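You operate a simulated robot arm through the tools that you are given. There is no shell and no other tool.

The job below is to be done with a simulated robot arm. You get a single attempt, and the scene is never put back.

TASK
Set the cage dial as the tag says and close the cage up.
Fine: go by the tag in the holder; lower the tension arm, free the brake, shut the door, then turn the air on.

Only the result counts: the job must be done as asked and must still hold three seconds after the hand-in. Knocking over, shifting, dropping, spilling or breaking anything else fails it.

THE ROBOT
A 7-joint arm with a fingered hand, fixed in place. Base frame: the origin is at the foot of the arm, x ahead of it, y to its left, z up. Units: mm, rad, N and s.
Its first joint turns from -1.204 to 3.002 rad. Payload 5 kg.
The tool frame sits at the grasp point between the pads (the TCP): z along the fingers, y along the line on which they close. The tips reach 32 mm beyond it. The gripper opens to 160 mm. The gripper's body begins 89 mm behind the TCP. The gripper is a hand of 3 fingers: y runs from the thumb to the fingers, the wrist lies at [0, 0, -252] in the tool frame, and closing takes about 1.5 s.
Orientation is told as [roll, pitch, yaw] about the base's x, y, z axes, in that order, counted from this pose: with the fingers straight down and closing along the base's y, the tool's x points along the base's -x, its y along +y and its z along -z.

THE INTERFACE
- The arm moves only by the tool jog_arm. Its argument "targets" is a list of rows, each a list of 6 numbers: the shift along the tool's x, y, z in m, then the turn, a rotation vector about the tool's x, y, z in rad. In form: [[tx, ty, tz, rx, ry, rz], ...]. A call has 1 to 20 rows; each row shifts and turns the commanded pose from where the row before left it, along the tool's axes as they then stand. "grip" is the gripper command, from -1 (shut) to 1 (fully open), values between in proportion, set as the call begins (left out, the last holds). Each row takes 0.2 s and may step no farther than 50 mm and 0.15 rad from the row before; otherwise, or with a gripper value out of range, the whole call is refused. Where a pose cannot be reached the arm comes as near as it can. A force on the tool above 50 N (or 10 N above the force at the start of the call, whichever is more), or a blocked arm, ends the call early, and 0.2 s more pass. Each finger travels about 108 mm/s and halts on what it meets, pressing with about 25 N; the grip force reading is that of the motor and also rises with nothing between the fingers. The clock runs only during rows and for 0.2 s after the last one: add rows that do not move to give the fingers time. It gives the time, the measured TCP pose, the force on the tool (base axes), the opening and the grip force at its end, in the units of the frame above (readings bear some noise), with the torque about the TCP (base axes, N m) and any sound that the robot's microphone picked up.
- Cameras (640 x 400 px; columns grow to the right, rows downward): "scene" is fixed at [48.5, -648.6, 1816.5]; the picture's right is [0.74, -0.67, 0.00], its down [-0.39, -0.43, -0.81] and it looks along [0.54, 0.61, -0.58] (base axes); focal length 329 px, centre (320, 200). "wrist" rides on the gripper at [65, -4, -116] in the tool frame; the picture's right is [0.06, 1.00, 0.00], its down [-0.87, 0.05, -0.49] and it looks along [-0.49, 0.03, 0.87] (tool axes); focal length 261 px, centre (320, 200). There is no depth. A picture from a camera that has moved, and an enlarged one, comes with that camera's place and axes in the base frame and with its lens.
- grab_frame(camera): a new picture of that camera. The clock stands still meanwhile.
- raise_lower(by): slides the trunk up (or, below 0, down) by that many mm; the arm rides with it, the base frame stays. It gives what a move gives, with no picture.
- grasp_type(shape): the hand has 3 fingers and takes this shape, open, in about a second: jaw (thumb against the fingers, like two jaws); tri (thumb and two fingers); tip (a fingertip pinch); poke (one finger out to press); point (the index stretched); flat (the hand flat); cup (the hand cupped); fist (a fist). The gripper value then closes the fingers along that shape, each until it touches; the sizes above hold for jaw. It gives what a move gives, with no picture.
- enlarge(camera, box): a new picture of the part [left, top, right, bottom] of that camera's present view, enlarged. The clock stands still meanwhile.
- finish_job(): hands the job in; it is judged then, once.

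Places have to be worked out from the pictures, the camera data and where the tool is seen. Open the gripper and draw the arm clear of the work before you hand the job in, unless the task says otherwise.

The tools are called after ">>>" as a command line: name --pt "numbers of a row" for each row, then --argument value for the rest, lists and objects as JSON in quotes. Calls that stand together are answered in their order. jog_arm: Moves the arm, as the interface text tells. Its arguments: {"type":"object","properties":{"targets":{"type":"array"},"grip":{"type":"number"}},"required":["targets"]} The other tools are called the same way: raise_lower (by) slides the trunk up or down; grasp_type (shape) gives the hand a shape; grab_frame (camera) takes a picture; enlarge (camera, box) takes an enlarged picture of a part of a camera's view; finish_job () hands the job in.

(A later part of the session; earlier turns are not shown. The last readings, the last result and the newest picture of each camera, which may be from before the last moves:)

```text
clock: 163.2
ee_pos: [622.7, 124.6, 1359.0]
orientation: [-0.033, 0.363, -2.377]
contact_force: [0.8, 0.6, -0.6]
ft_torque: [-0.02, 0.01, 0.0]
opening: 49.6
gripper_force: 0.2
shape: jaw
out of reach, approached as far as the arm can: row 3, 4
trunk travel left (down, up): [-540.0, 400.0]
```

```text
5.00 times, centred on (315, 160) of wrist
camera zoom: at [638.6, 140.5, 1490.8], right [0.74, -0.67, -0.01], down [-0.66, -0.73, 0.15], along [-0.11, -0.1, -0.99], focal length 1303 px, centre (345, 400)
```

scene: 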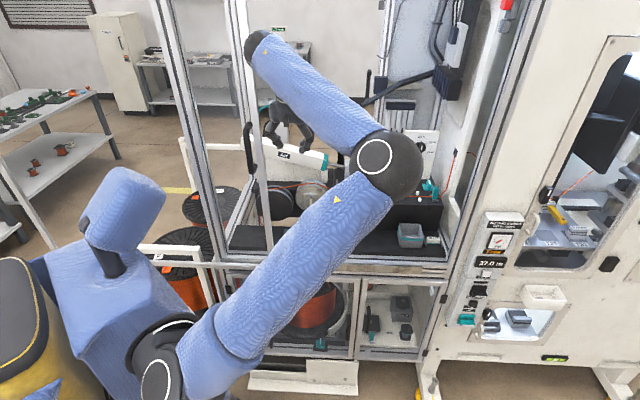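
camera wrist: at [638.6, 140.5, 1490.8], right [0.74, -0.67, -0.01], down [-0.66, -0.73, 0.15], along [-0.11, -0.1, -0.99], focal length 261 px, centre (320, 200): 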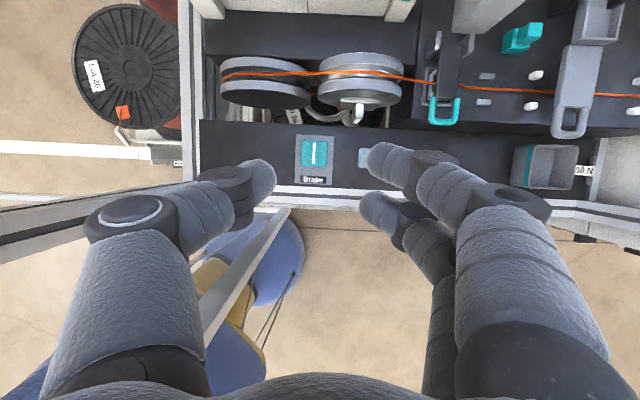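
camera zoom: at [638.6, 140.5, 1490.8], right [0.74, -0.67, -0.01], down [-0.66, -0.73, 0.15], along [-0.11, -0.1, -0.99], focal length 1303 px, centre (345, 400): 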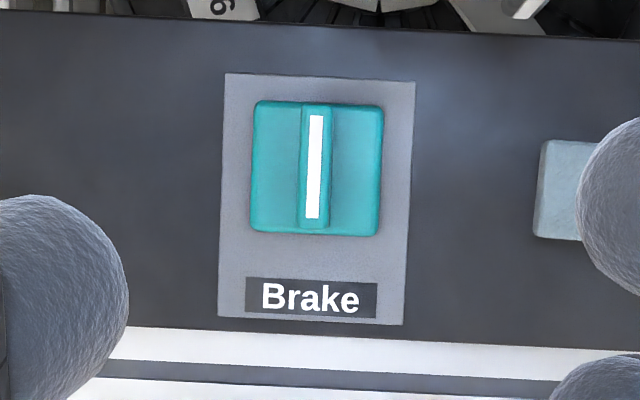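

No markings: it's a knob with a fin, now pointing front-to-back, located at about (634,164). I lean the hand a little to the right to stay clear of the door stile and centre it over the brake.

>>> jog_arm --pt "0 0 0 0.125 0 0" --pt "0 0 0 0.125 0 0" --pt "0.0297 -0.0133 0.0042 0 0 0" --pt "0 0 0 0 0 0"

>>> grab_frame --camera "wrist"

>>> grab_frame --camera "scene"

```text
clock: 164.2
ee_pos: [634.4, 150.3, 1369.3]
orientation: [-0.287, 0.364, -2.378]
contact_force: [0.3, -0.8, -0.2]
ft_torque: [0.08, -0.01, -0.01]
opening: 49.9
gripper_force: 0.0
shape: jaw
trunk travel left (down, up): [-540.0, 400.0]
```

```text
taken
camera wrist: at [670.7, 145.5, 1497.1], right [0.78, -0.58, -0.24], down [-0.57, -0.81, 0.12], along [-0.26, 0.05, -0.96], focal length 261 px, centre (320, 200)
```

wrist: 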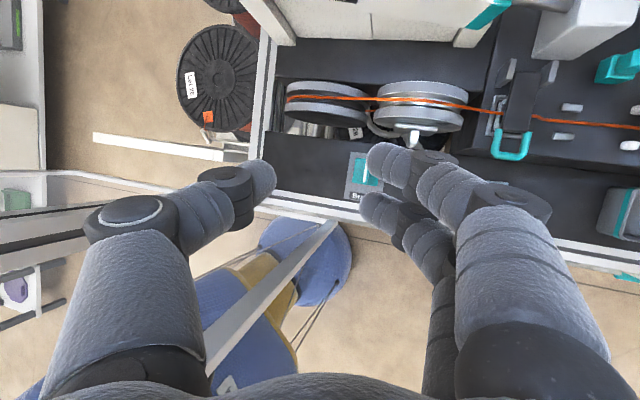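

```text
taken
```

scene: 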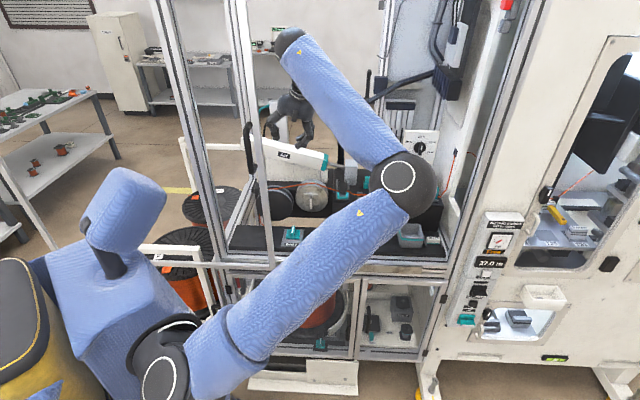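

Well clear of the stile now. I lower the trunk by 300 mm, bringing the hand down over the brake.

>>> raise_lower --by -300

>>> grab_frame --camera "wrist"

>>> grab_frame --camera "scene"

```text
clock: 167.2
ee_pos: [633.9, 153.2, 1067.9]
orientation: [-0.285, 0.363, -2.376]
contact_force: [0.3, 0.1, 0.0]
ft_torque: [0.0, 0.01, -0.01]
opening: 49.8
gripper_force: 0.1
shape: jaw
trunk travel left (down, up): [-240.0, 700.0]
```

```text
taken
camera wrist: at [669.9, 148.9, 1196.9], right [0.78, -0.58, -0.24], down [-0.57, -0.81, 0.12], along [-0.26, 0.04, -0.96], focal length 261 px, centre (320, 200)
```

wrist: 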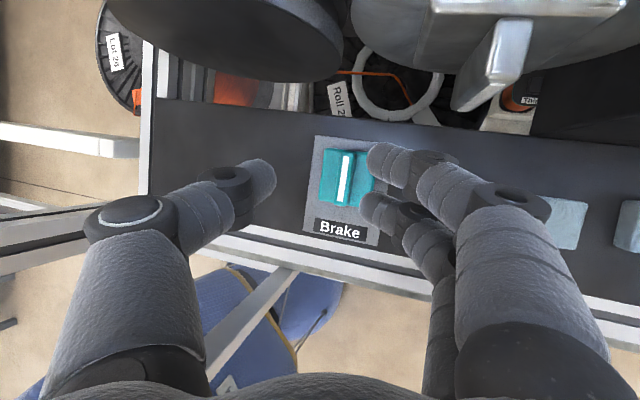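

```text
taken
```

scene: 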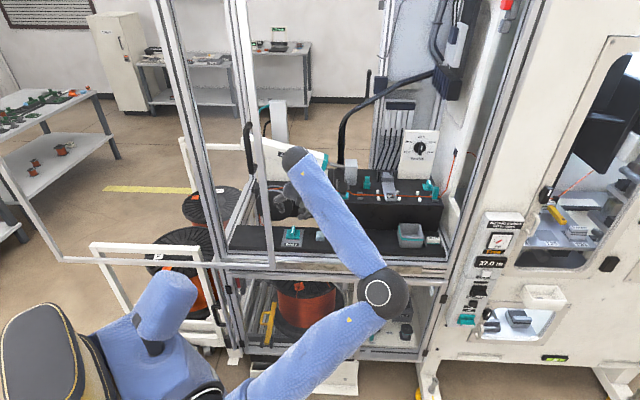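

The fin top works out at (634,163,945), matching. I lower another 100 mm.

>>> raise_lower --by -100

>>> grab_frame --camera "wrist"

```text
clock: 168.6
ee_pos: [632.0, 151.8, 971.3]
orientation: [-0.284, 0.366, -2.377]
contact_force: [11.6, -5.3, 34.8]
ft_torque: [-0.76, -0.51, 0.16]
opening: 49.9
gripper_force: 0.0
shape: jaw
trunk travel left (down, up): [-140.0, 800.0]
```

```text
taken
camera wrist: at [669.3, 147.6, 1099.6], right [0.78, -0.58, -0.24], down [-0.57, -0.81, 0.11], along [-0.26, 0.05, -0.96], focal length 261 px, centre (320, 200)
```

wrist: 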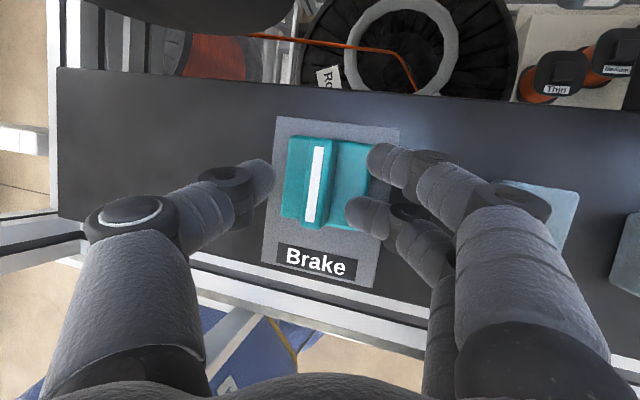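

The leaning right fingers touched the knob's base (35 N). I lift 15 mm right away and reduce the sideways lean.

>>> jog_arm --pt "0.0053 -0.0039 -0.0135 0 0 0" --pt "0.0018 -0.0013 -0.0045 -0.07 0 0" --pt "0 0 0 -0.07 0 0"

>>> grab_frame --camera "wrist"

>>> enlarge --camera "scene" --box '[220, 120, 400, 260]'

```text
clock: 169.4
ee_pos: [634.2, 153.0, 988.7]
orientation: [-0.142, 0.361, -2.377]
contact_force: [0.0, -0.3, 0.1]
ft_torque: [0.02, -0.01, 0.03]
opening: 49.9
gripper_force: 0.0
shape: jaw
trunk travel left (down, up): [-140.0, 800.0]
```

```text
taken
camera wrist: at [658.5, 159.9, 1118.9], right [0.76, -0.64, -0.11], down [-0.62, -0.77, 0.14], along [-0.17, -0.04, -0.98], focal length 261 px, centre (320, 200)
```

wrist: 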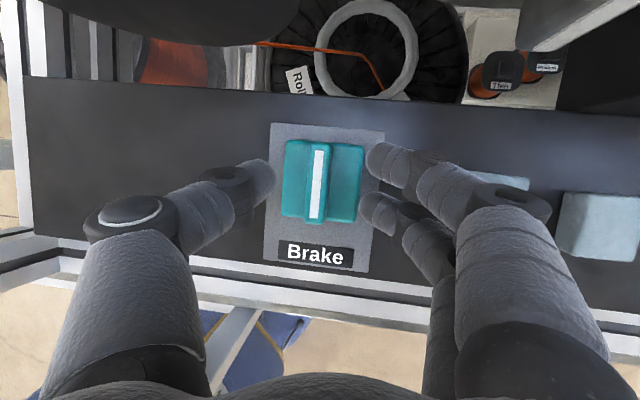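

```text
2.86 times, centred on (310, 190) of scene
camera zoom: at [48.5, -648.6, 1816.5], right [0.74, -0.67, 0.0], down [-0.39, -0.43, -0.81], along [0.54, 0.61, -0.58], focal length 941 px, centre (349, 229)
```

zoom: 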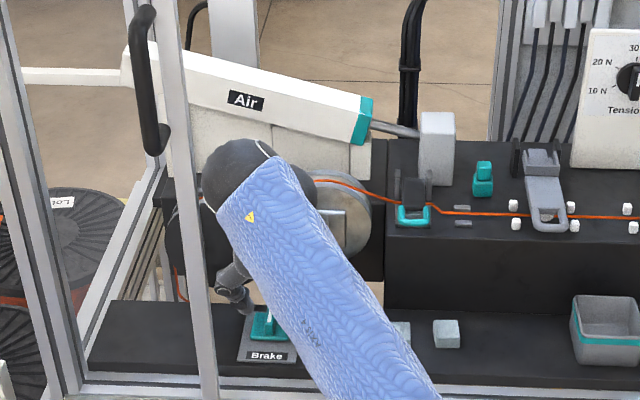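

The forearm end is near the stile, so I keep the slight right lean but bring the tool more upright in the fore-aft plane so all fingertips are level on the fin.

>>> jog_arm --pt "0 0 0 0 -0.1 0" --pt "0 0 0 0 -0.1 0"

>>> grab_frame --camera "wrist"

>>> enlarge --camera "scene" --box '[220, 120, 400, 260]'

```text
clock: 170.0
ee_pos: [634.6, 151.4, 987.6]
orientation: [-0.139, 0.163, -2.348]
contact_force: [-0.2, 0.4, -0.1]
ft_torque: [0.01, 0.0, 0.02]
opening: 50.0
gripper_force: 0.1
shape: jaw
trunk travel left (down, up): [-140.0, 800.0]
```

```text
taken
camera wrist: at [677.5, 177.2, 1112.5], right [0.76, -0.63, -0.13], down [-0.57, -0.75, 0.33], along [-0.3, -0.18, -0.94], focal length 261 px, centre (320, 200)
```

wrist: 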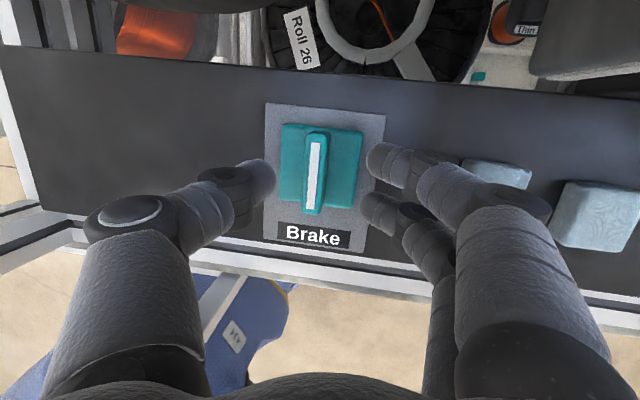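

```text
2.86 times, centred on (310, 190) of scene
camera zoom: at [48.5, -648.6, 1816.5], right [0.74, -0.67, 0.0], down [-0.39, -0.43, -0.81], along [0.54, 0.61, -0.58], focal length 941 px, centre (349, 229)
```

zoom: 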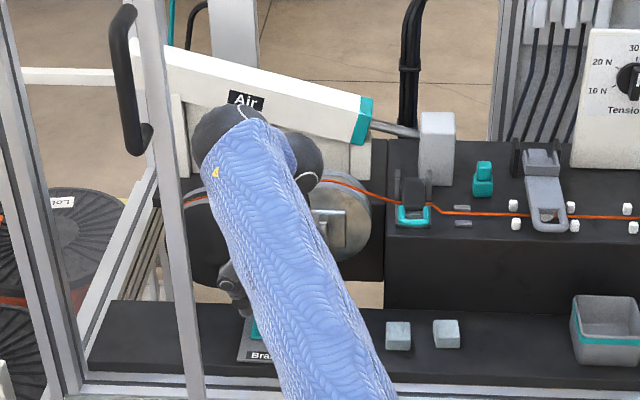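

The forearm end nudged the sliding door a little to the left, harmless. The fin is now centred about 43 mm below the TCP; I descend 21 mm and close gently on it.

>>> jog_arm --pt "-0.002 -0.003 0.007 0 0 0" --pt "-0.001 0 0.007 0 0 0" --pt "0 0 0.007 0 0 0"

>>> jog_arm --pt "0 0 0 0 0 0" --pt "0 0 0 0 0 0" --pt "0 0 0 0 0 0" --pt "0 0 0 0 0 0" --grip -1

>>> grab_frame --camera "wrist"

```text
clock: 170.8
ee_pos: [634.3, 155.1, 970.9]
orientation: [-0.14, 0.172, -2.356]
contact_force: [9.6, -2.7, 28.4]
ft_torque: [-0.93, -0.59, 0.27]
opening: 51.5
gripper_force: 0.0
shape: jaw
trunk travel left (down, up): [-140.0, 800.0]
stopped in row 3: the force on the tool passed its limit at 54 N (the readings are from after the stop); the commanded pose is now the measured one
```

```text
clock: 171.8
ee_pos: [633.3, 154.4, 969.6]
orientation: [-0.141, 0.168, -2.353]
contact_force: [-5.5, 14.0, 22.0]
ft_torque: [0.43, 0.04, -0.28]
opening: 12.3
gripper_force: 24.8
shape: jaw
trunk travel left (down, up): [-140.0, 800.0]
```

```text
taken
camera wrist: at [675.9, 179.7, 1094.5], right [0.76, -0.64, -0.13], down [-0.57, -0.75, 0.33], along [-0.3, -0.17, -0.94], focal length 261 px, centre (320, 200)
```

wrist: 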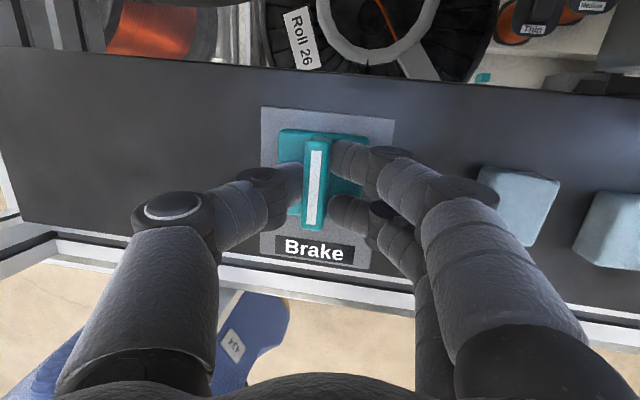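

The fin is gripped (12 mm). I relieve the downward pressure by 3 mm, then try turning it counter-clockwise (seen from above), about the knob's vertical axis.

>>> jog_arm --pt "0 0 -0.003 0 0 0" --pt "0.0005 0.00055 0 0.0174 -0.014 -0.098" --pt "0.0005 0.00055 0 0.0174 -0.014 -0.098"

>>> grab_frame --camera "wrist"

```text
clock: 172.6
ee_pos: [632.2, 155.8, 974.0]
orientation: [-0.136, 0.167, -2.148]
contact_force: [5.9, 3.9, -2.2]
ft_torque: [-0.01, -0.33, -0.81]
opening: 9.1
gripper_force: 24.9
shape: jaw
trunk travel left (down, up): [-140.0, 800.0]
```

```text
taken
camera wrist: at [667.6, 188.9, 1097.7], right [0.87, -0.47, -0.12], down [-0.41, -0.85, 0.33], along [-0.26, -0.24, -0.94], focal length 261 px, centre (320, 200)
```

wrist: 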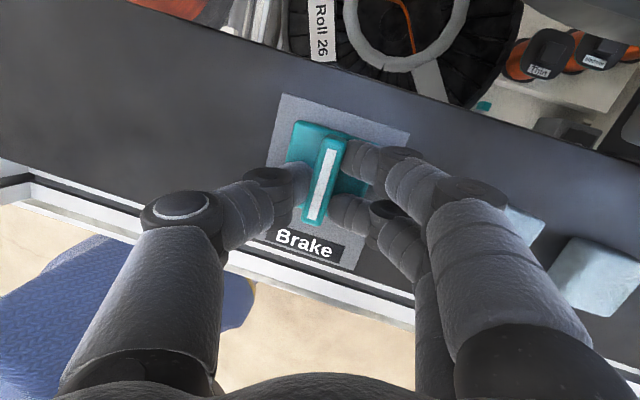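

Turning counter-clockwise meets resistance (0.8 Nm) and the fin hasn't moved against its plate. I go back and try clockwise.

>>> jog_arm --pt "-0.0005 -0.00055 0 -0.0174 0.014 0.098" --pt "-0.0005 -0.00055 0 -0.0174 0.014 0.098" --pt "-0.0005 -0.00055 0 -0.0174 0.014 0.098" --pt "-0.0005 -0.00055 0 -0.0174 0.014 0.098"

>>> grab_frame --camera "wrist"

```text
clock: 173.6
ee_pos: [643.0, 154.5, 970.1]
orientation: [-0.148, 0.16, -2.562]
contact_force: [-41.9, 0.7, 10.5]
ft_torque: [0.14, 0.81, 0.26]
opening: 10.8
gripper_force: 25.0
shape: jaw
trunk travel left (down, up): [-140.0, 800.0]
```

```text
taken
camera wrist: at [689.3, 171.1, 1093.2], right [0.61, -0.78, -0.13], down [-0.71, -0.62, 0.33], along [-0.34, -0.11, -0.93], focal length 261 px, centre (320, 200)
```

wrist: 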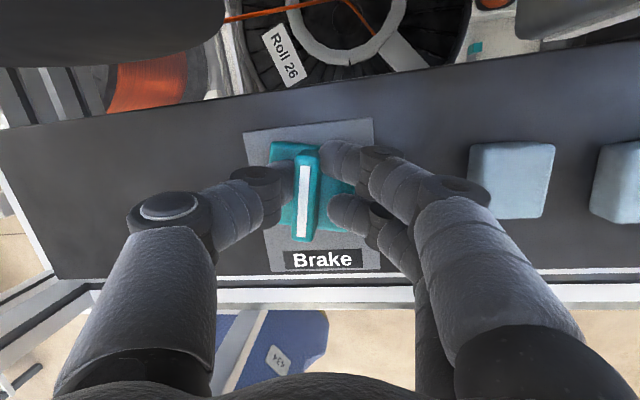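

Clockwise the fin does turn with the hand, but my forearm is pressing the door stile (42 N). I release the fin, rise 60 mm, and re-lean the hand outward and right for clearance.

>>> jog_arm --pt "0 0 0 0 0 0" --pt "0 0 0 0 0 0" --pt "0.0033 -0.0028 -0.0193 0 0 0" --pt "0.0033 -0.0028 -0.0193 0 0 0" --pt "0.0033 -0.0028 -0.0193 0 0 0" --grip -0.6

>>> grab_frame --camera "wrist"

>>> enlarge --camera "scene" --box '[200, 60, 400, 260]'

```text
clock: 174.8
ee_pos: [645.7, 149.1, 1022.2]
orientation: [-0.145, 0.156, -2.573]
contact_force: [-2.3, -1.8, 1.7]
ft_torque: [0.29, -0.21, -0.04]
opening: 31.9
gripper_force: 0.1
shape: jaw
trunk travel left (down, up): [-140.0, 800.0]
```

```text
taken
camera wrist: at [693.3, 165.1, 1145.5], right [0.6, -0.79, -0.13], down [-0.72, -0.61, 0.34], along [-0.35, -0.11, -0.93], focal length 261 px, centre (320, 200)
```

wrist: 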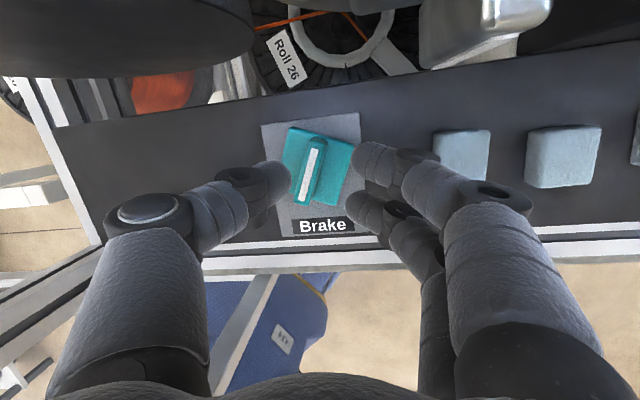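

```text
2.00 times, centred on (300, 160) of scene
camera zoom: at [48.5, -648.6, 1816.5], right [0.74, -0.67, 0.0], down [-0.39, -0.43, -0.81], along [0.54, 0.61, -0.58], focal length 659 px, centre (360, 280)
```

zoom: 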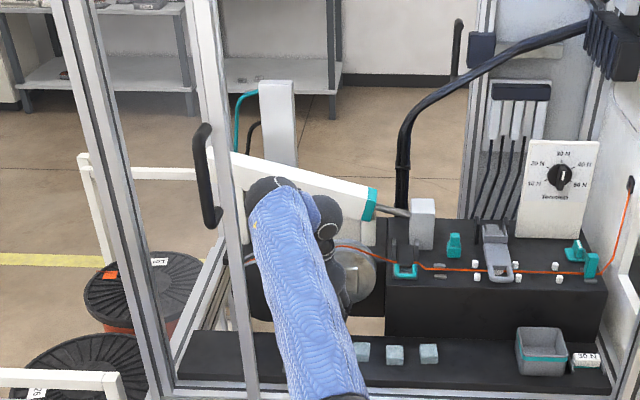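

The knob has turned about 26° clockwise — the right direction. I re-lean the hand (outward and right) and spin it to match the fin.

>>> jog_arm --pt "0 0 0 0.0505 0.0445 0.115" --pt "0 0 0 0.0505 0.0445 0.115" --pt "0 0 0 0 0 0"

>>> grab_frame --camera "wrist"

>>> enlarge --camera "scene" --box '[200, 60, 400, 260]'

```text
clock: 175.6
ee_pos: [660.8, 208.2, 1006.7]
orientation: [-0.285, 0.125, -2.654]
contact_force: [-8.1, 1.2, -4.3]
ft_torque: [-0.01, -0.77, -0.37]
opening: 32.0
gripper_force: 0.0
shape: jaw
trunk travel left (down, up): [-140.0, 800.0]
stopped in row 3: the force on the tool passed its limit at 74 N (the readings are from after the stop); the commanded pose is now the measured one
```

```text
taken
camera wrist: at [720.8, 209.2, 1125.2], right [0.53, -0.8, -0.27], down [-0.72, -0.6, 0.35], along [-0.44, 0.01, -0.9], focal length 261 px, centre (320, 200)
```

wrist: 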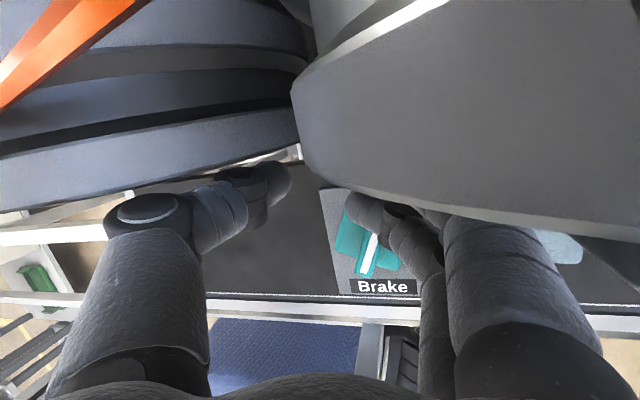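

```text
2.00 times, centred on (300, 160) of scene
camera zoom: at [48.5, -648.6, 1816.5], right [0.74, -0.67, 0.0], down [-0.39, -0.43, -0.81], along [0.54, 0.61, -0.58], focal length 659 px, centre (360, 280)
```

zoom: 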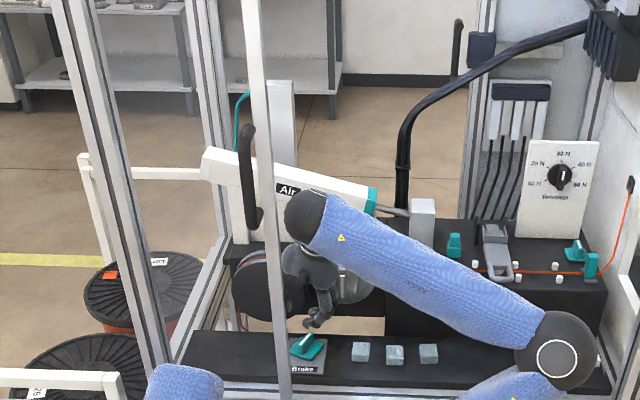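

The forearm slipped past the stile and the hand jumped inward beside the wheels. I carefully draw the hand straight back outward to above the brake.

>>> jog_arm --pt "-0.01 0.005 -0.004 0 0 0" --pt "-0.01 0.005 -0.004 0 0 0" --pt "-0.01 0.005 -0.004 0 0 0" --pt "-0.01 0.005 -0.004 0 0 0"

>>> grab_frame --camera "wrist"

>>> enlarge --camera "scene" --box '[200, 60, 400, 260]'

```text
clock: 176.0
ee_pos: [457.1, -139.1, 989.1]
orientation: [-0.057, 0.142, -2.486]
contact_force: [-25.5, -82.8, 28.9]
ft_torque: [1.88, 1.23, 5.01]
opening: 19.9
gripper_force: 0.1
shape: jaw
trunk travel left (down, up): [-140.0, 800.0]
stopped in row 1: the arm was blocked; the commanded pose is now the measured one
```

```text
taken
camera wrist: at [498.1, -111.1, 1112.7], right [0.66, -0.75, -0.05], down [-0.69, -0.63, 0.36], along [-0.3, -0.21, -0.93], focal length 261 px, centre (320, 200)
```

wrist: 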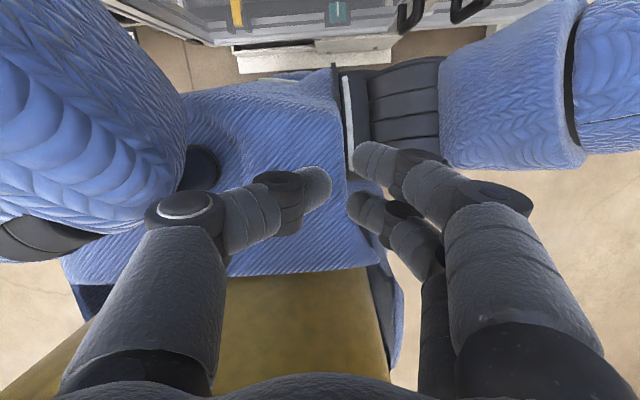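

```text
2.00 times, centred on (300, 160) of scene
camera zoom: at [48.5, -648.6, 1816.5], right [0.74, -0.67, 0.0], down [-0.39, -0.43, -0.81], along [0.54, 0.61, -0.58], focal length 659 px, centre (360, 280)
```

zoom: 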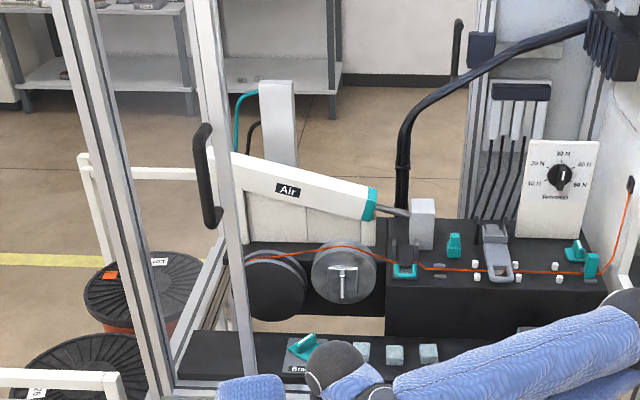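

The arm jumped to another configuration and swung back against the robot's own body. I look at the whole scene before moving again.

>>> grab_frame --camera "scene"

>>> enlarge --camera "scene" --box '[220, 150, 460, 260]'

```text
taken
```

scene: 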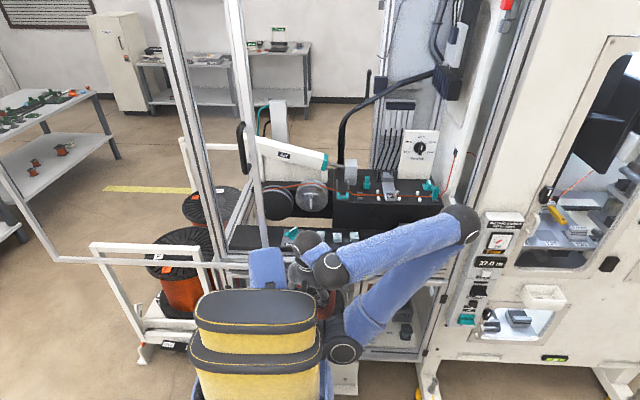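

```text
2.67 times, centred on (340, 205) of scene
camera zoom: at [48.5, -648.6, 1816.5], right [0.74, -0.67, 0.0], down [-0.39, -0.43, -0.81], along [0.54, 0.61, -0.58], focal length 878 px, centre (267, 187)
```

zoom: 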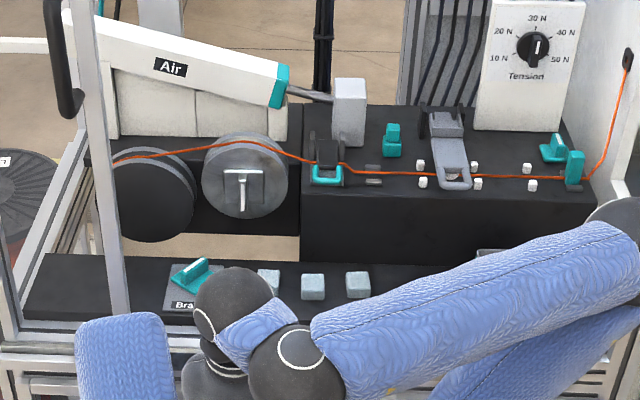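

The robot's whole torso has swung round (its first joint is a waist yaw), leaving the hand pressed on its own body; the work itself looks intact with the brake part-turned. I ease the hand straight up in small steps.

>>> jog_arm --pt "0.0015 -0.0006 -0.01 0 0 0"

>>> grab_frame --camera "scene"

```text
clock: 176.2
ee_pos: [155.8, -152.0, 1076.7]
orientation: [-0.18, 0.048, -2.909]
contact_force: [212.7, 273.6, 68.7]
ft_torque: [-20.8, 11.9, 13.21]
opening: 22.3
gripper_force: 0.0
shape: jaw
out of reach, approached as far as the arm can: row 1
trunk travel left (down, up): [-140.0, 800.0]
stopped in row 1: the force on the tool passed its limit at 130 N (the readings are from after the stop); the commanded pose is now the measured one
```

```text
taken
```

scene: 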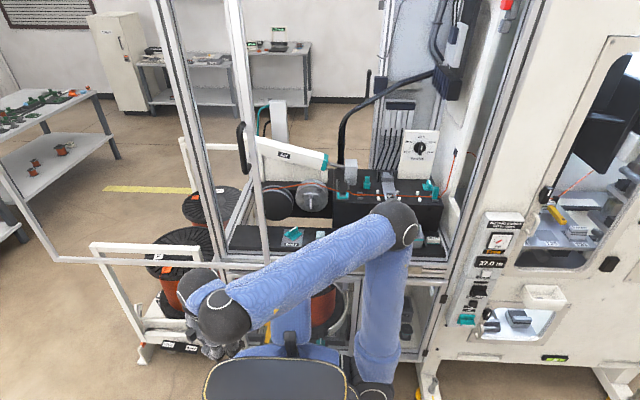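

Something is wrong: the torso keeps swinging and the hand is jammed with high force. I look through the wrist camera before any further motion.

>>> grab_frame --camera "wrist"

>>> enlarge --camera "scene" --box '[140, 200, 440, 400]'

```text
taken
camera wrist: at [218.2, -153.2, 1195.4], right [0.29, -0.94, -0.18], down [-0.83, -0.34, 0.43], along [-0.47, 0.02, -0.89], focal length 261 px, centre (320, 200)
```

wrist: 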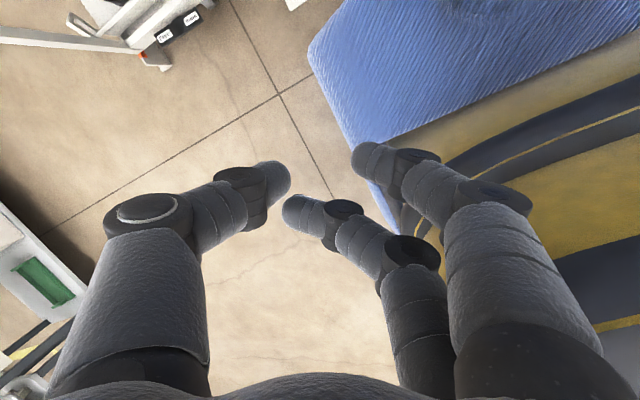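

```text
2.00 times, centred on (290, 300) of scene
camera zoom: at [48.5, -648.6, 1816.5], right [0.74, -0.67, 0.0], down [-0.39, -0.43, -0.81], along [0.54, 0.61, -0.58], focal length 659 px, centre (380, 0)
```

zoom: 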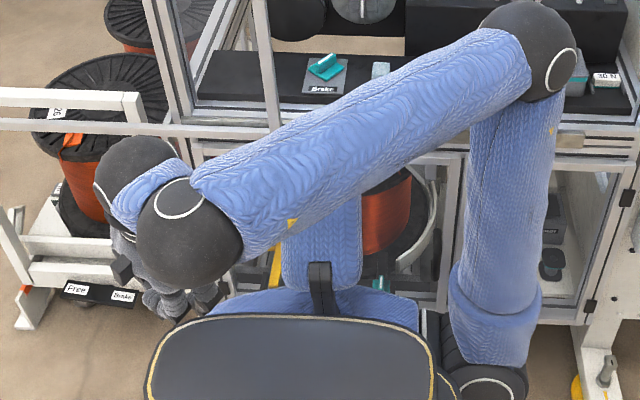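

The reading may be inertial from the fast swing. I command a pure hold to let everything settle.

>>> jog_arm --pt "0 0 0 0 0 0"

>>> grab_frame --camera "scene"

```text
clock: 176.5
ee_pos: [55.3, 122.6, 1244.3]
orientation: [-0.381, -0.414, 2.505]
contact_force: [-4.1, -16.2, 6.3]
ft_torque: [1.16, -0.52, -0.35]
opening: 32.3
gripper_force: 0.1
shape: jaw
trunk travel left (down, up): [-140.0, 800.0]
stopped in row 1: the arm was blocked; the commanded pose is now the measured one
```

```text
taken
```

scene: 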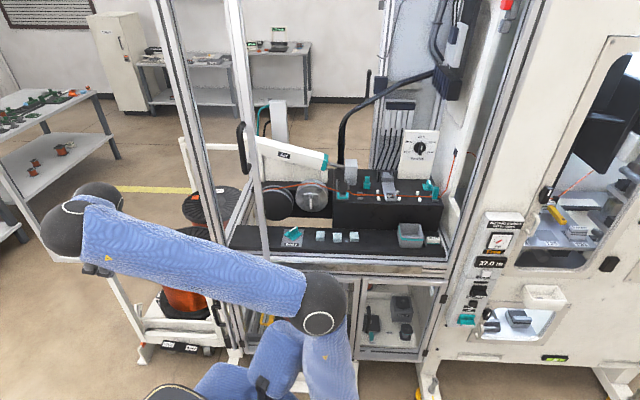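

It is still moving under its own momentum. I hold again until it settles.

>>> jog_arm --pt "0 0 0 0 0 0" --pt "0 0 0 0 0 0"

>>> grab_frame --camera "scene"

>>> grab_frame --camera "wrist"

```text
clock: 176.9
ee_pos: [29.2, 508.6, 1206.1]
orientation: [-0.343, -0.302, 2.142]
contact_force: [-86.3, -83.8, 1.4]
ft_torque: [5.0, -6.46, -4.07]
opening: 20.5
gripper_force: 0.0
shape: jaw
trunk travel left (down, up): [-140.0, 800.0]
stopped in row 1: the arm was blocked; the commanded pose is now the measured one
```

```text
taken
```

scene: 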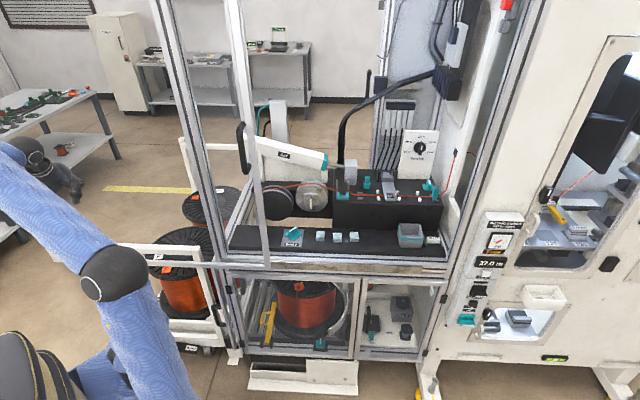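

```text
taken
camera wrist: at [52.5, 411.6, 1293.6], right [-0.81, -0.47, -0.34], down [-0.56, 0.47, 0.68], along [-0.17, 0.74, -0.65], focal length 261 px, centre (320, 200)
```

wrist: 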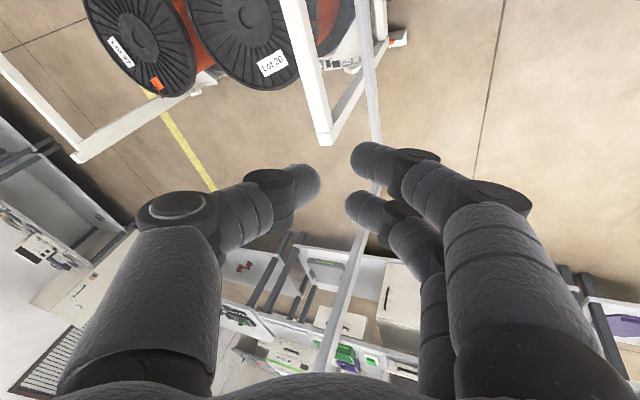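

The torso has swung back toward its original side. I hold again and check it has come to rest.

>>> jog_arm --pt "0 0 0 0 0 0" --pt "0 0 0 0 0 0"

>>> grab_frame --camera "scene"

>>> grab_frame --camera "wrist"

```text
clock: 177.5
ee_pos: [226.5, 283.0, 1111.8]
orientation: [-0.248, -0.197, 2.187]
contact_force: [3.0, -4.8, 3.1]
ft_torque: [0.37, 0.35, 0.06]
opening: 31.9
gripper_force: 0.1
shape: jaw
trunk travel left (down, up): [-140.0, 800.0]
stopped in row 2: the arm was blocked; the commanded pose is now the measured one
```

```text
taken
```

scene: 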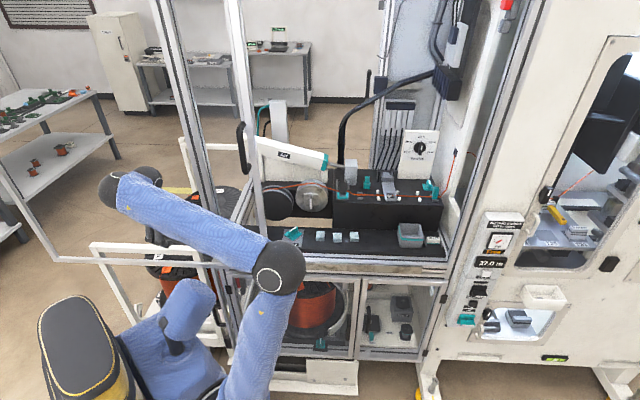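

```text
taken
camera wrist: at [257.7, 200.4, 1211.3], right [-0.78, -0.57, -0.25], down [-0.58, 0.52, 0.62], along [-0.22, 0.63, -0.74], focal length 261 px, centre (320, 200)
```

wrist: 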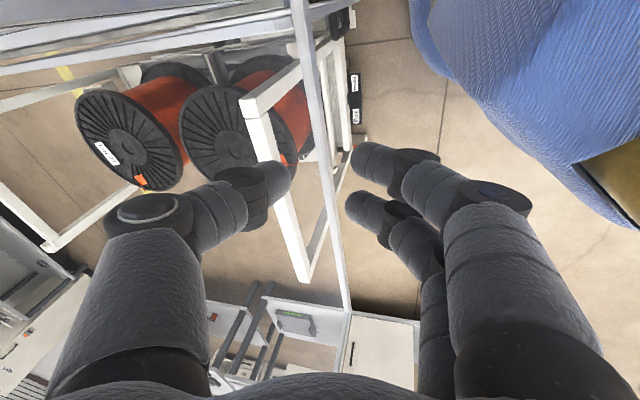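

The door and fixtures still look intact. One more hold to be sure it is at rest.

>>> jog_arm --pt "0 0 0 0 0 0" --pt "0 0 0 0 0 0" --pt "0 0 0 0 0 0"

>>> grab_frame --camera "scene"

```text
clock: 178.3
ee_pos: [112.6, 347.1, 1113.1]
orientation: [-0.278, -0.158, 2.262]
contact_force: [-0.1, 0.5, -0.3]
ft_torque: [-0.03, -0.03, 0.0]
opening: 32.1
gripper_force: 0.0
shape: jaw
trunk travel left (down, up): [-140.0, 800.0]
```

```text
taken
```

scene: 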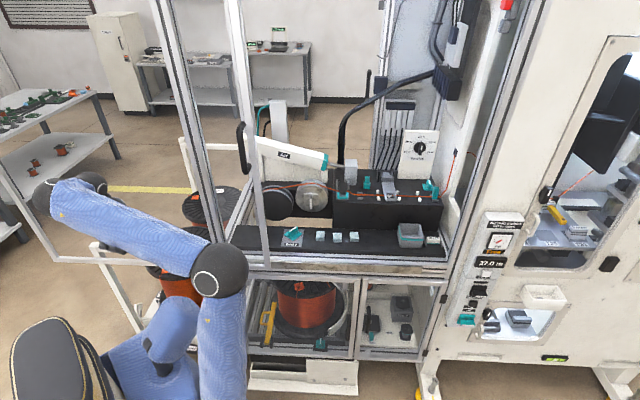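

It has settled with zero force. I check the cage contents and the spool stand for any disturbance.

>>> enlarge --camera "scene" --box '[220, 120, 460, 270]'

>>> enlarge --camera "scene" --box '[272, 220, 312, 250]'

>>> grab_frame --camera "wrist"

>>> enlarge --camera "scene" --box '[440, 200, 560, 340]'

```text
2.67 times, centred on (340, 195) of scene
camera zoom: at [48.5, -648.6, 1816.5], right [0.74, -0.67, 0.0], down [-0.39, -0.43, -0.81], along [0.54, 0.61, -0.58], focal length 878 px, centre (267, 213)
```

zoom: 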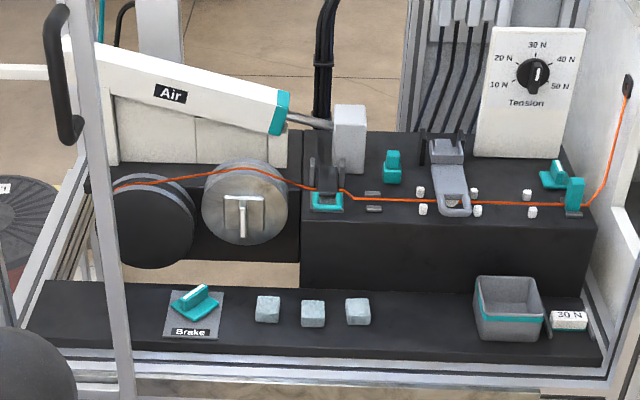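

```text
13.33 times, centred on (292, 235) of scene
camera zoom: at [48.5, -648.6, 1816.5], right [0.74, -0.67, 0.0], down [-0.39, -0.43, -0.81], along [0.54, 0.61, -0.58], focal length 4392 px, centre (693, -267)
```

zoom: 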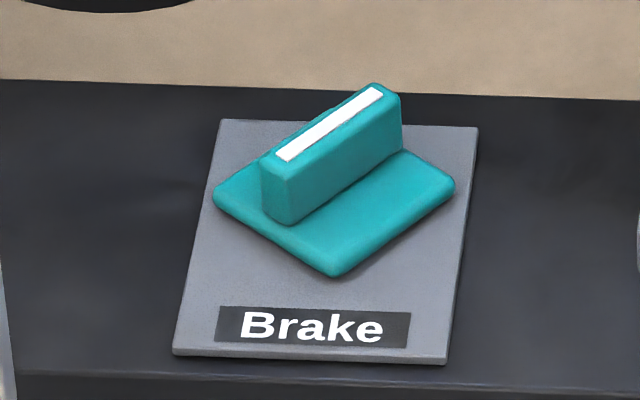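

```text
taken
camera wrist: at [146.0, 268.2, 1213.7], right [-0.73, -0.63, -0.28], down [-0.64, 0.49, 0.59], along [-0.23, 0.61, -0.76], focal length 261 px, centre (320, 200)
```

wrist: 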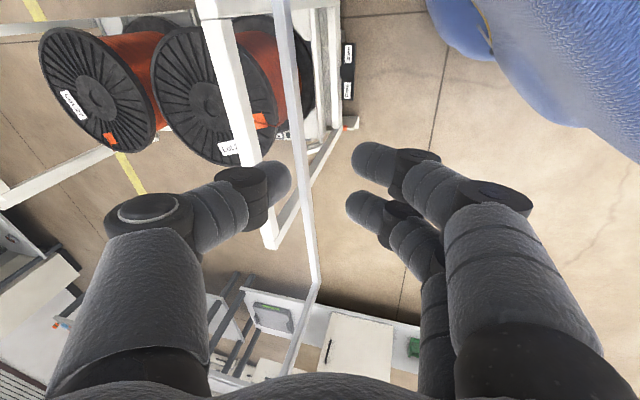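

```text
2.86 times, centred on (500, 270) of scene
camera zoom: at [48.5, -648.6, 1816.5], right [0.74, -0.67, 0.0], down [-0.39, -0.43, -0.81], along [0.54, 0.61, -0.58], focal length 941 px, centre (-194, 0)
```

zoom: 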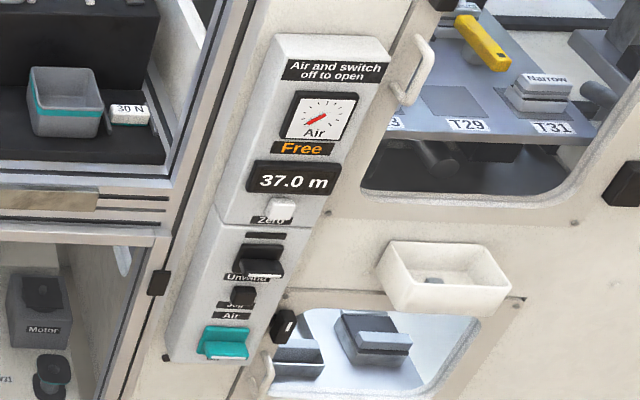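

Everything in the cage is undisturbed; the brake knob now stands about 50° clockwise. I move the hand cautiously rightward along the front in small steps, checking for stability.

>>> jog_arm --pt "0.0297 -0.0039 -0.0038 0 0 0" --pt "0.0297 -0.0039 -0.0038 0 0 0" --pt "0.0297 -0.0039 -0.0038 0 0 0"

>>> grab_frame --camera "scene"

```text
clock: 179.1
ee_pos: [176.7, 279.2, 1113.3]
orientation: [-0.279, -0.156, 2.263]
contact_force: [0.0, -0.2, 0.1]
ft_torque: [-0.04, -0.03, -0.03]
opening: 31.9
gripper_force: 0.0
shape: jaw
trunk travel left (down, up): [-140.0, 800.0]
```

```text
taken
```

scene: 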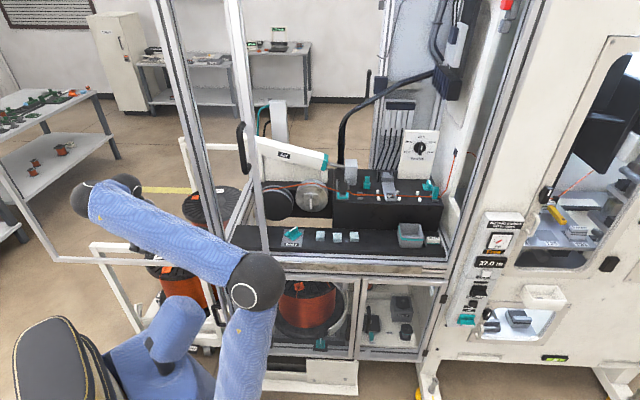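

Smooth. I continue to the right.

>>> jog_arm --pt "0.0297 -0.0039 -0.0038 0 0 0" --pt "0.0297 -0.0039 -0.0038 0 0 0" --pt "0.0297 -0.0039 -0.0038 0 0 0" --pt "0.0297 -0.0039 -0.0038 0 0 0" --pt "0.0297 -0.0039 -0.0038 0 0 0"

>>> grab_frame --camera "scene"

>>> grab_frame --camera "wrist"

```text
clock: 180.3
ee_pos: [282.8, 170.2, 1113.5]
orientation: [-0.278, -0.159, 2.263]
contact_force: [-0.5, 0.6, -0.5]
ft_torque: [0.01, 0.01, 0.0]
opening: 32.4
gripper_force: 0.1
shape: jaw
trunk travel left (down, up): [-140.0, 800.0]
```

```text
taken
```

scene: 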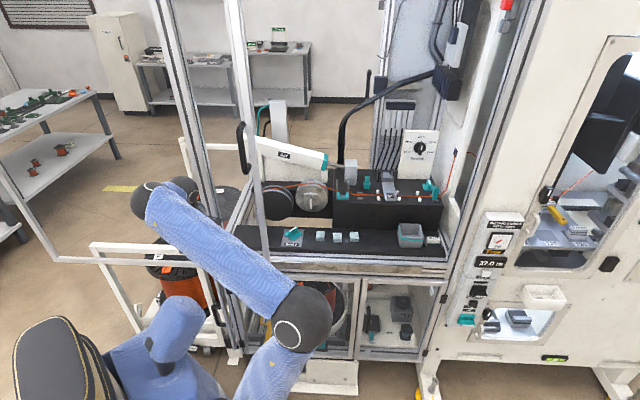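

```text
taken
camera wrist: at [314.7, 91.1, 1213.8], right [-0.73, -0.63, -0.28], down [-0.65, 0.49, 0.59], along [-0.23, 0.61, -0.76], focal length 261 px, centre (320, 200)
```

wrist: 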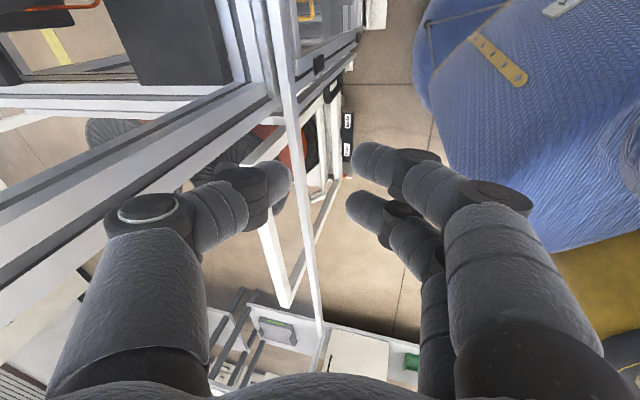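

Still smooth. I continue right past the stile.

>>> jog_arm --pt "0.0297 -0.0039 -0.0038 0 0 0" --pt "0.0297 -0.0039 -0.0038 0 0 0" --pt "0.0297 -0.0039 -0.0038 0 0 0" --pt "0.0297 -0.0039 -0.0038 0 0 0" --pt "0.0297 -0.0039 -0.0038 0 0 0" --pt "0.0297 -0.0039 -0.0038 0 0 0"

>>> grab_frame --camera "scene"

>>> grab_frame --camera "wrist"

```text
clock: 181.7
ee_pos: [412.3, 40.8, 1111.5]
orientation: [-0.277, -0.159, 2.264]
contact_force: [0.6, -0.6, -0.2]
ft_torque: [-0.02, 0.0, 0.02]
opening: 32.1
gripper_force: 0.1
shape: jaw
trunk travel left (down, up): [-140.0, 800.0]
```

```text
taken
```

scene: 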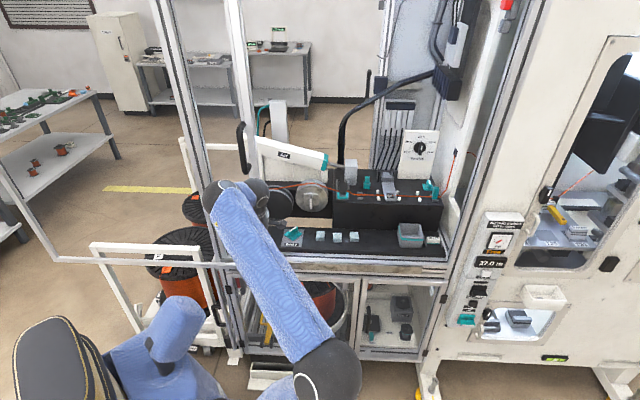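

```text
taken
camera wrist: at [445.1, -37.9, 1212.3], right [-0.73, -0.63, -0.28], down [-0.65, 0.49, 0.59], along [-0.23, 0.61, -0.76], focal length 261 px, centre (320, 200)
```

wrist: 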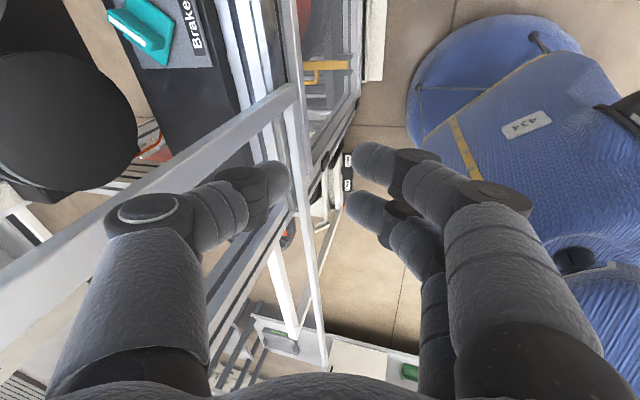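

The fin needs about 40° more. I'll close the fingers and use them as a pusher from the outer (front) side on the fin's left end, which stays clear of the wheels. First I go right past the stile, then in over the brake.

>>> jog_arm --pt "0.0303 -0.0043 -0.0037 0 0 0" --pt "0.0303 -0.0043 -0.0037 0 0 0" --pt "0.0303 -0.0043 -0.0037 0 0 0" --pt "0.0303 -0.0043 -0.0037 0 0 0" --grip -1

>>> jog_arm --pt "-0.0135 -0.0314 0.0181 0 0 0" --pt "-0.0135 -0.0314 0.0181 0 0 0" --pt "-0.0135 -0.0314 0.0181 0 0 0"

>>> grab_frame --camera "scene"

>>> grab_frame --camera "wrist"

```text
clock: 182.7
ee_pos: [498.0, -44.9, 1112.1]
orientation: [-0.279, -0.158, 2.264]
contact_force: [-0.6, 0.3, 0.0]
ft_torque: [0.02, 0.01, -0.01]
opening: 0.0
gripper_force: 24.4
shape: jaw
trunk travel left (down, up): [-140.0, 800.0]
```

```text
clock: 183.5
ee_pos: [551.7, 59.1, 1092.1]
orientation: [-0.279, -0.159, 2.263]
contact_force: [-0.4, 0.1, 0.4]
ft_torque: [0.04, 0.01, -0.01]
opening: 0.0
gripper_force: 24.9
shape: jaw
trunk travel left (down, up): [-140.0, 800.0]
```

```text
taken
```

scene: 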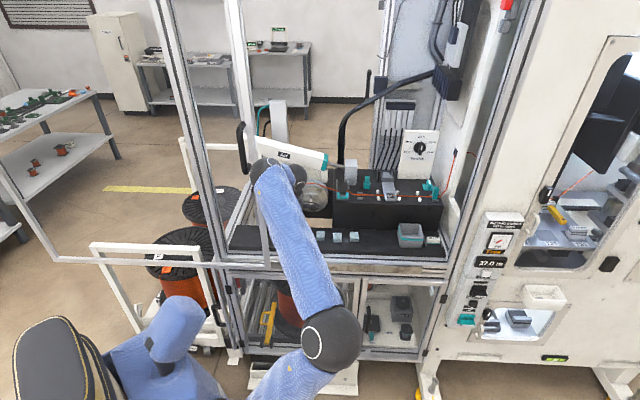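

```text
taken
camera wrist: at [583.6, -20.7, 1193.3], right [-0.73, -0.63, -0.28], down [-0.65, 0.49, 0.59], along [-0.23, 0.61, -0.76], focal length 261 px, centre (320, 200)
```

wrist: 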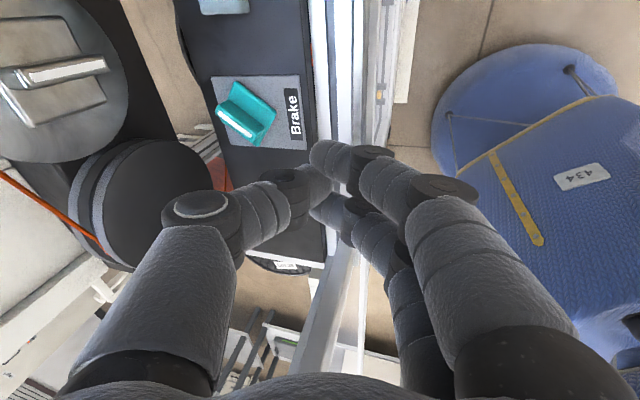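

The brake is visible from here. I enlarge to see the fin's angle and position.

>>> enlarge --camera "wrist" --box '[190, 50, 330, 170]'

```text
3.33 times, centred on (260, 110) of wrist
camera zoom: at [583.6, -20.7, 1193.3], right [-0.73, -0.63, -0.28], down [-0.65, 0.49, 0.59], along [-0.23, 0.61, -0.76], focal length 869 px, centre (520, 500)
```

zoom: 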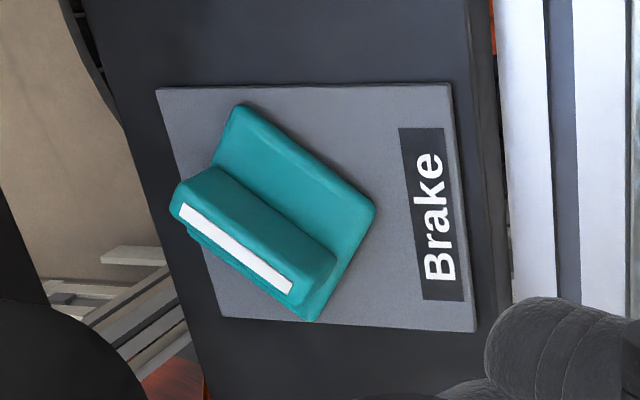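

The fin runs from inner-right to outer-left, as expected. I go to the outer-left side of the fin and descend beside it.

>>> jog_arm --pt "-0.0122 -0.0257 0.0358 0 0 0" --pt "-0.0122 -0.0257 0.0358 0 0 0" --pt "0.005 0.0095 0.0333 0 0 0"

>>> grab_frame --camera "wrist"

>>> enlarge --camera "scene" --box '[220, 130, 380, 270]'

```text
clock: 184.3
ee_pos: [583.7, 130.2, 1007.9]
orientation: [-0.278, -0.156, 2.263]
contact_force: [-0.2, -0.2, 0.4]
ft_torque: [-0.07, -0.02, -0.03]
opening: 0.0
gripper_force: 24.7
shape: jaw
trunk travel left (down, up): [-140.0, 800.0]
```

```text
taken
camera wrist: at [615.4, 50.6, 1108.1], right [-0.73, -0.63, -0.28], down [-0.65, 0.49, 0.59], along [-0.23, 0.61, -0.76], focal length 261 px, centre (320, 200)
```

wrist: 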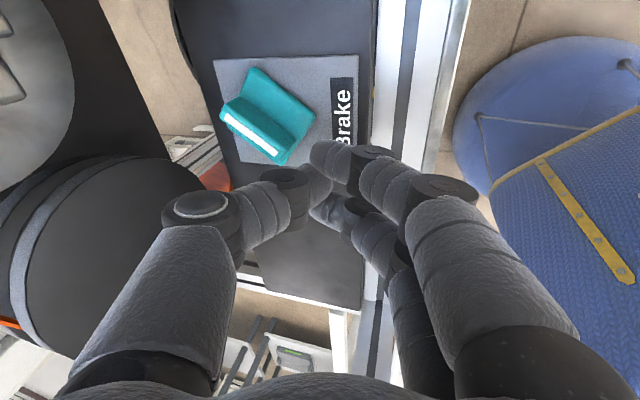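

```text
2.86 times, centred on (300, 200) of scene
camera zoom: at [48.5, -648.6, 1816.5], right [0.74, -0.67, 0.0], down [-0.39, -0.43, -0.81], along [0.54, 0.61, -0.58], focal length 941 px, centre (377, 200)
```

zoom: 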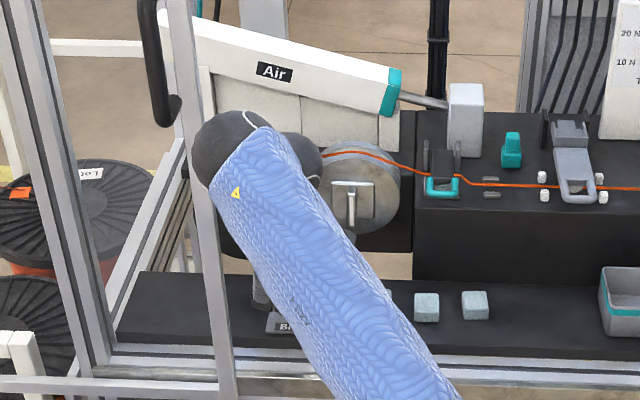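

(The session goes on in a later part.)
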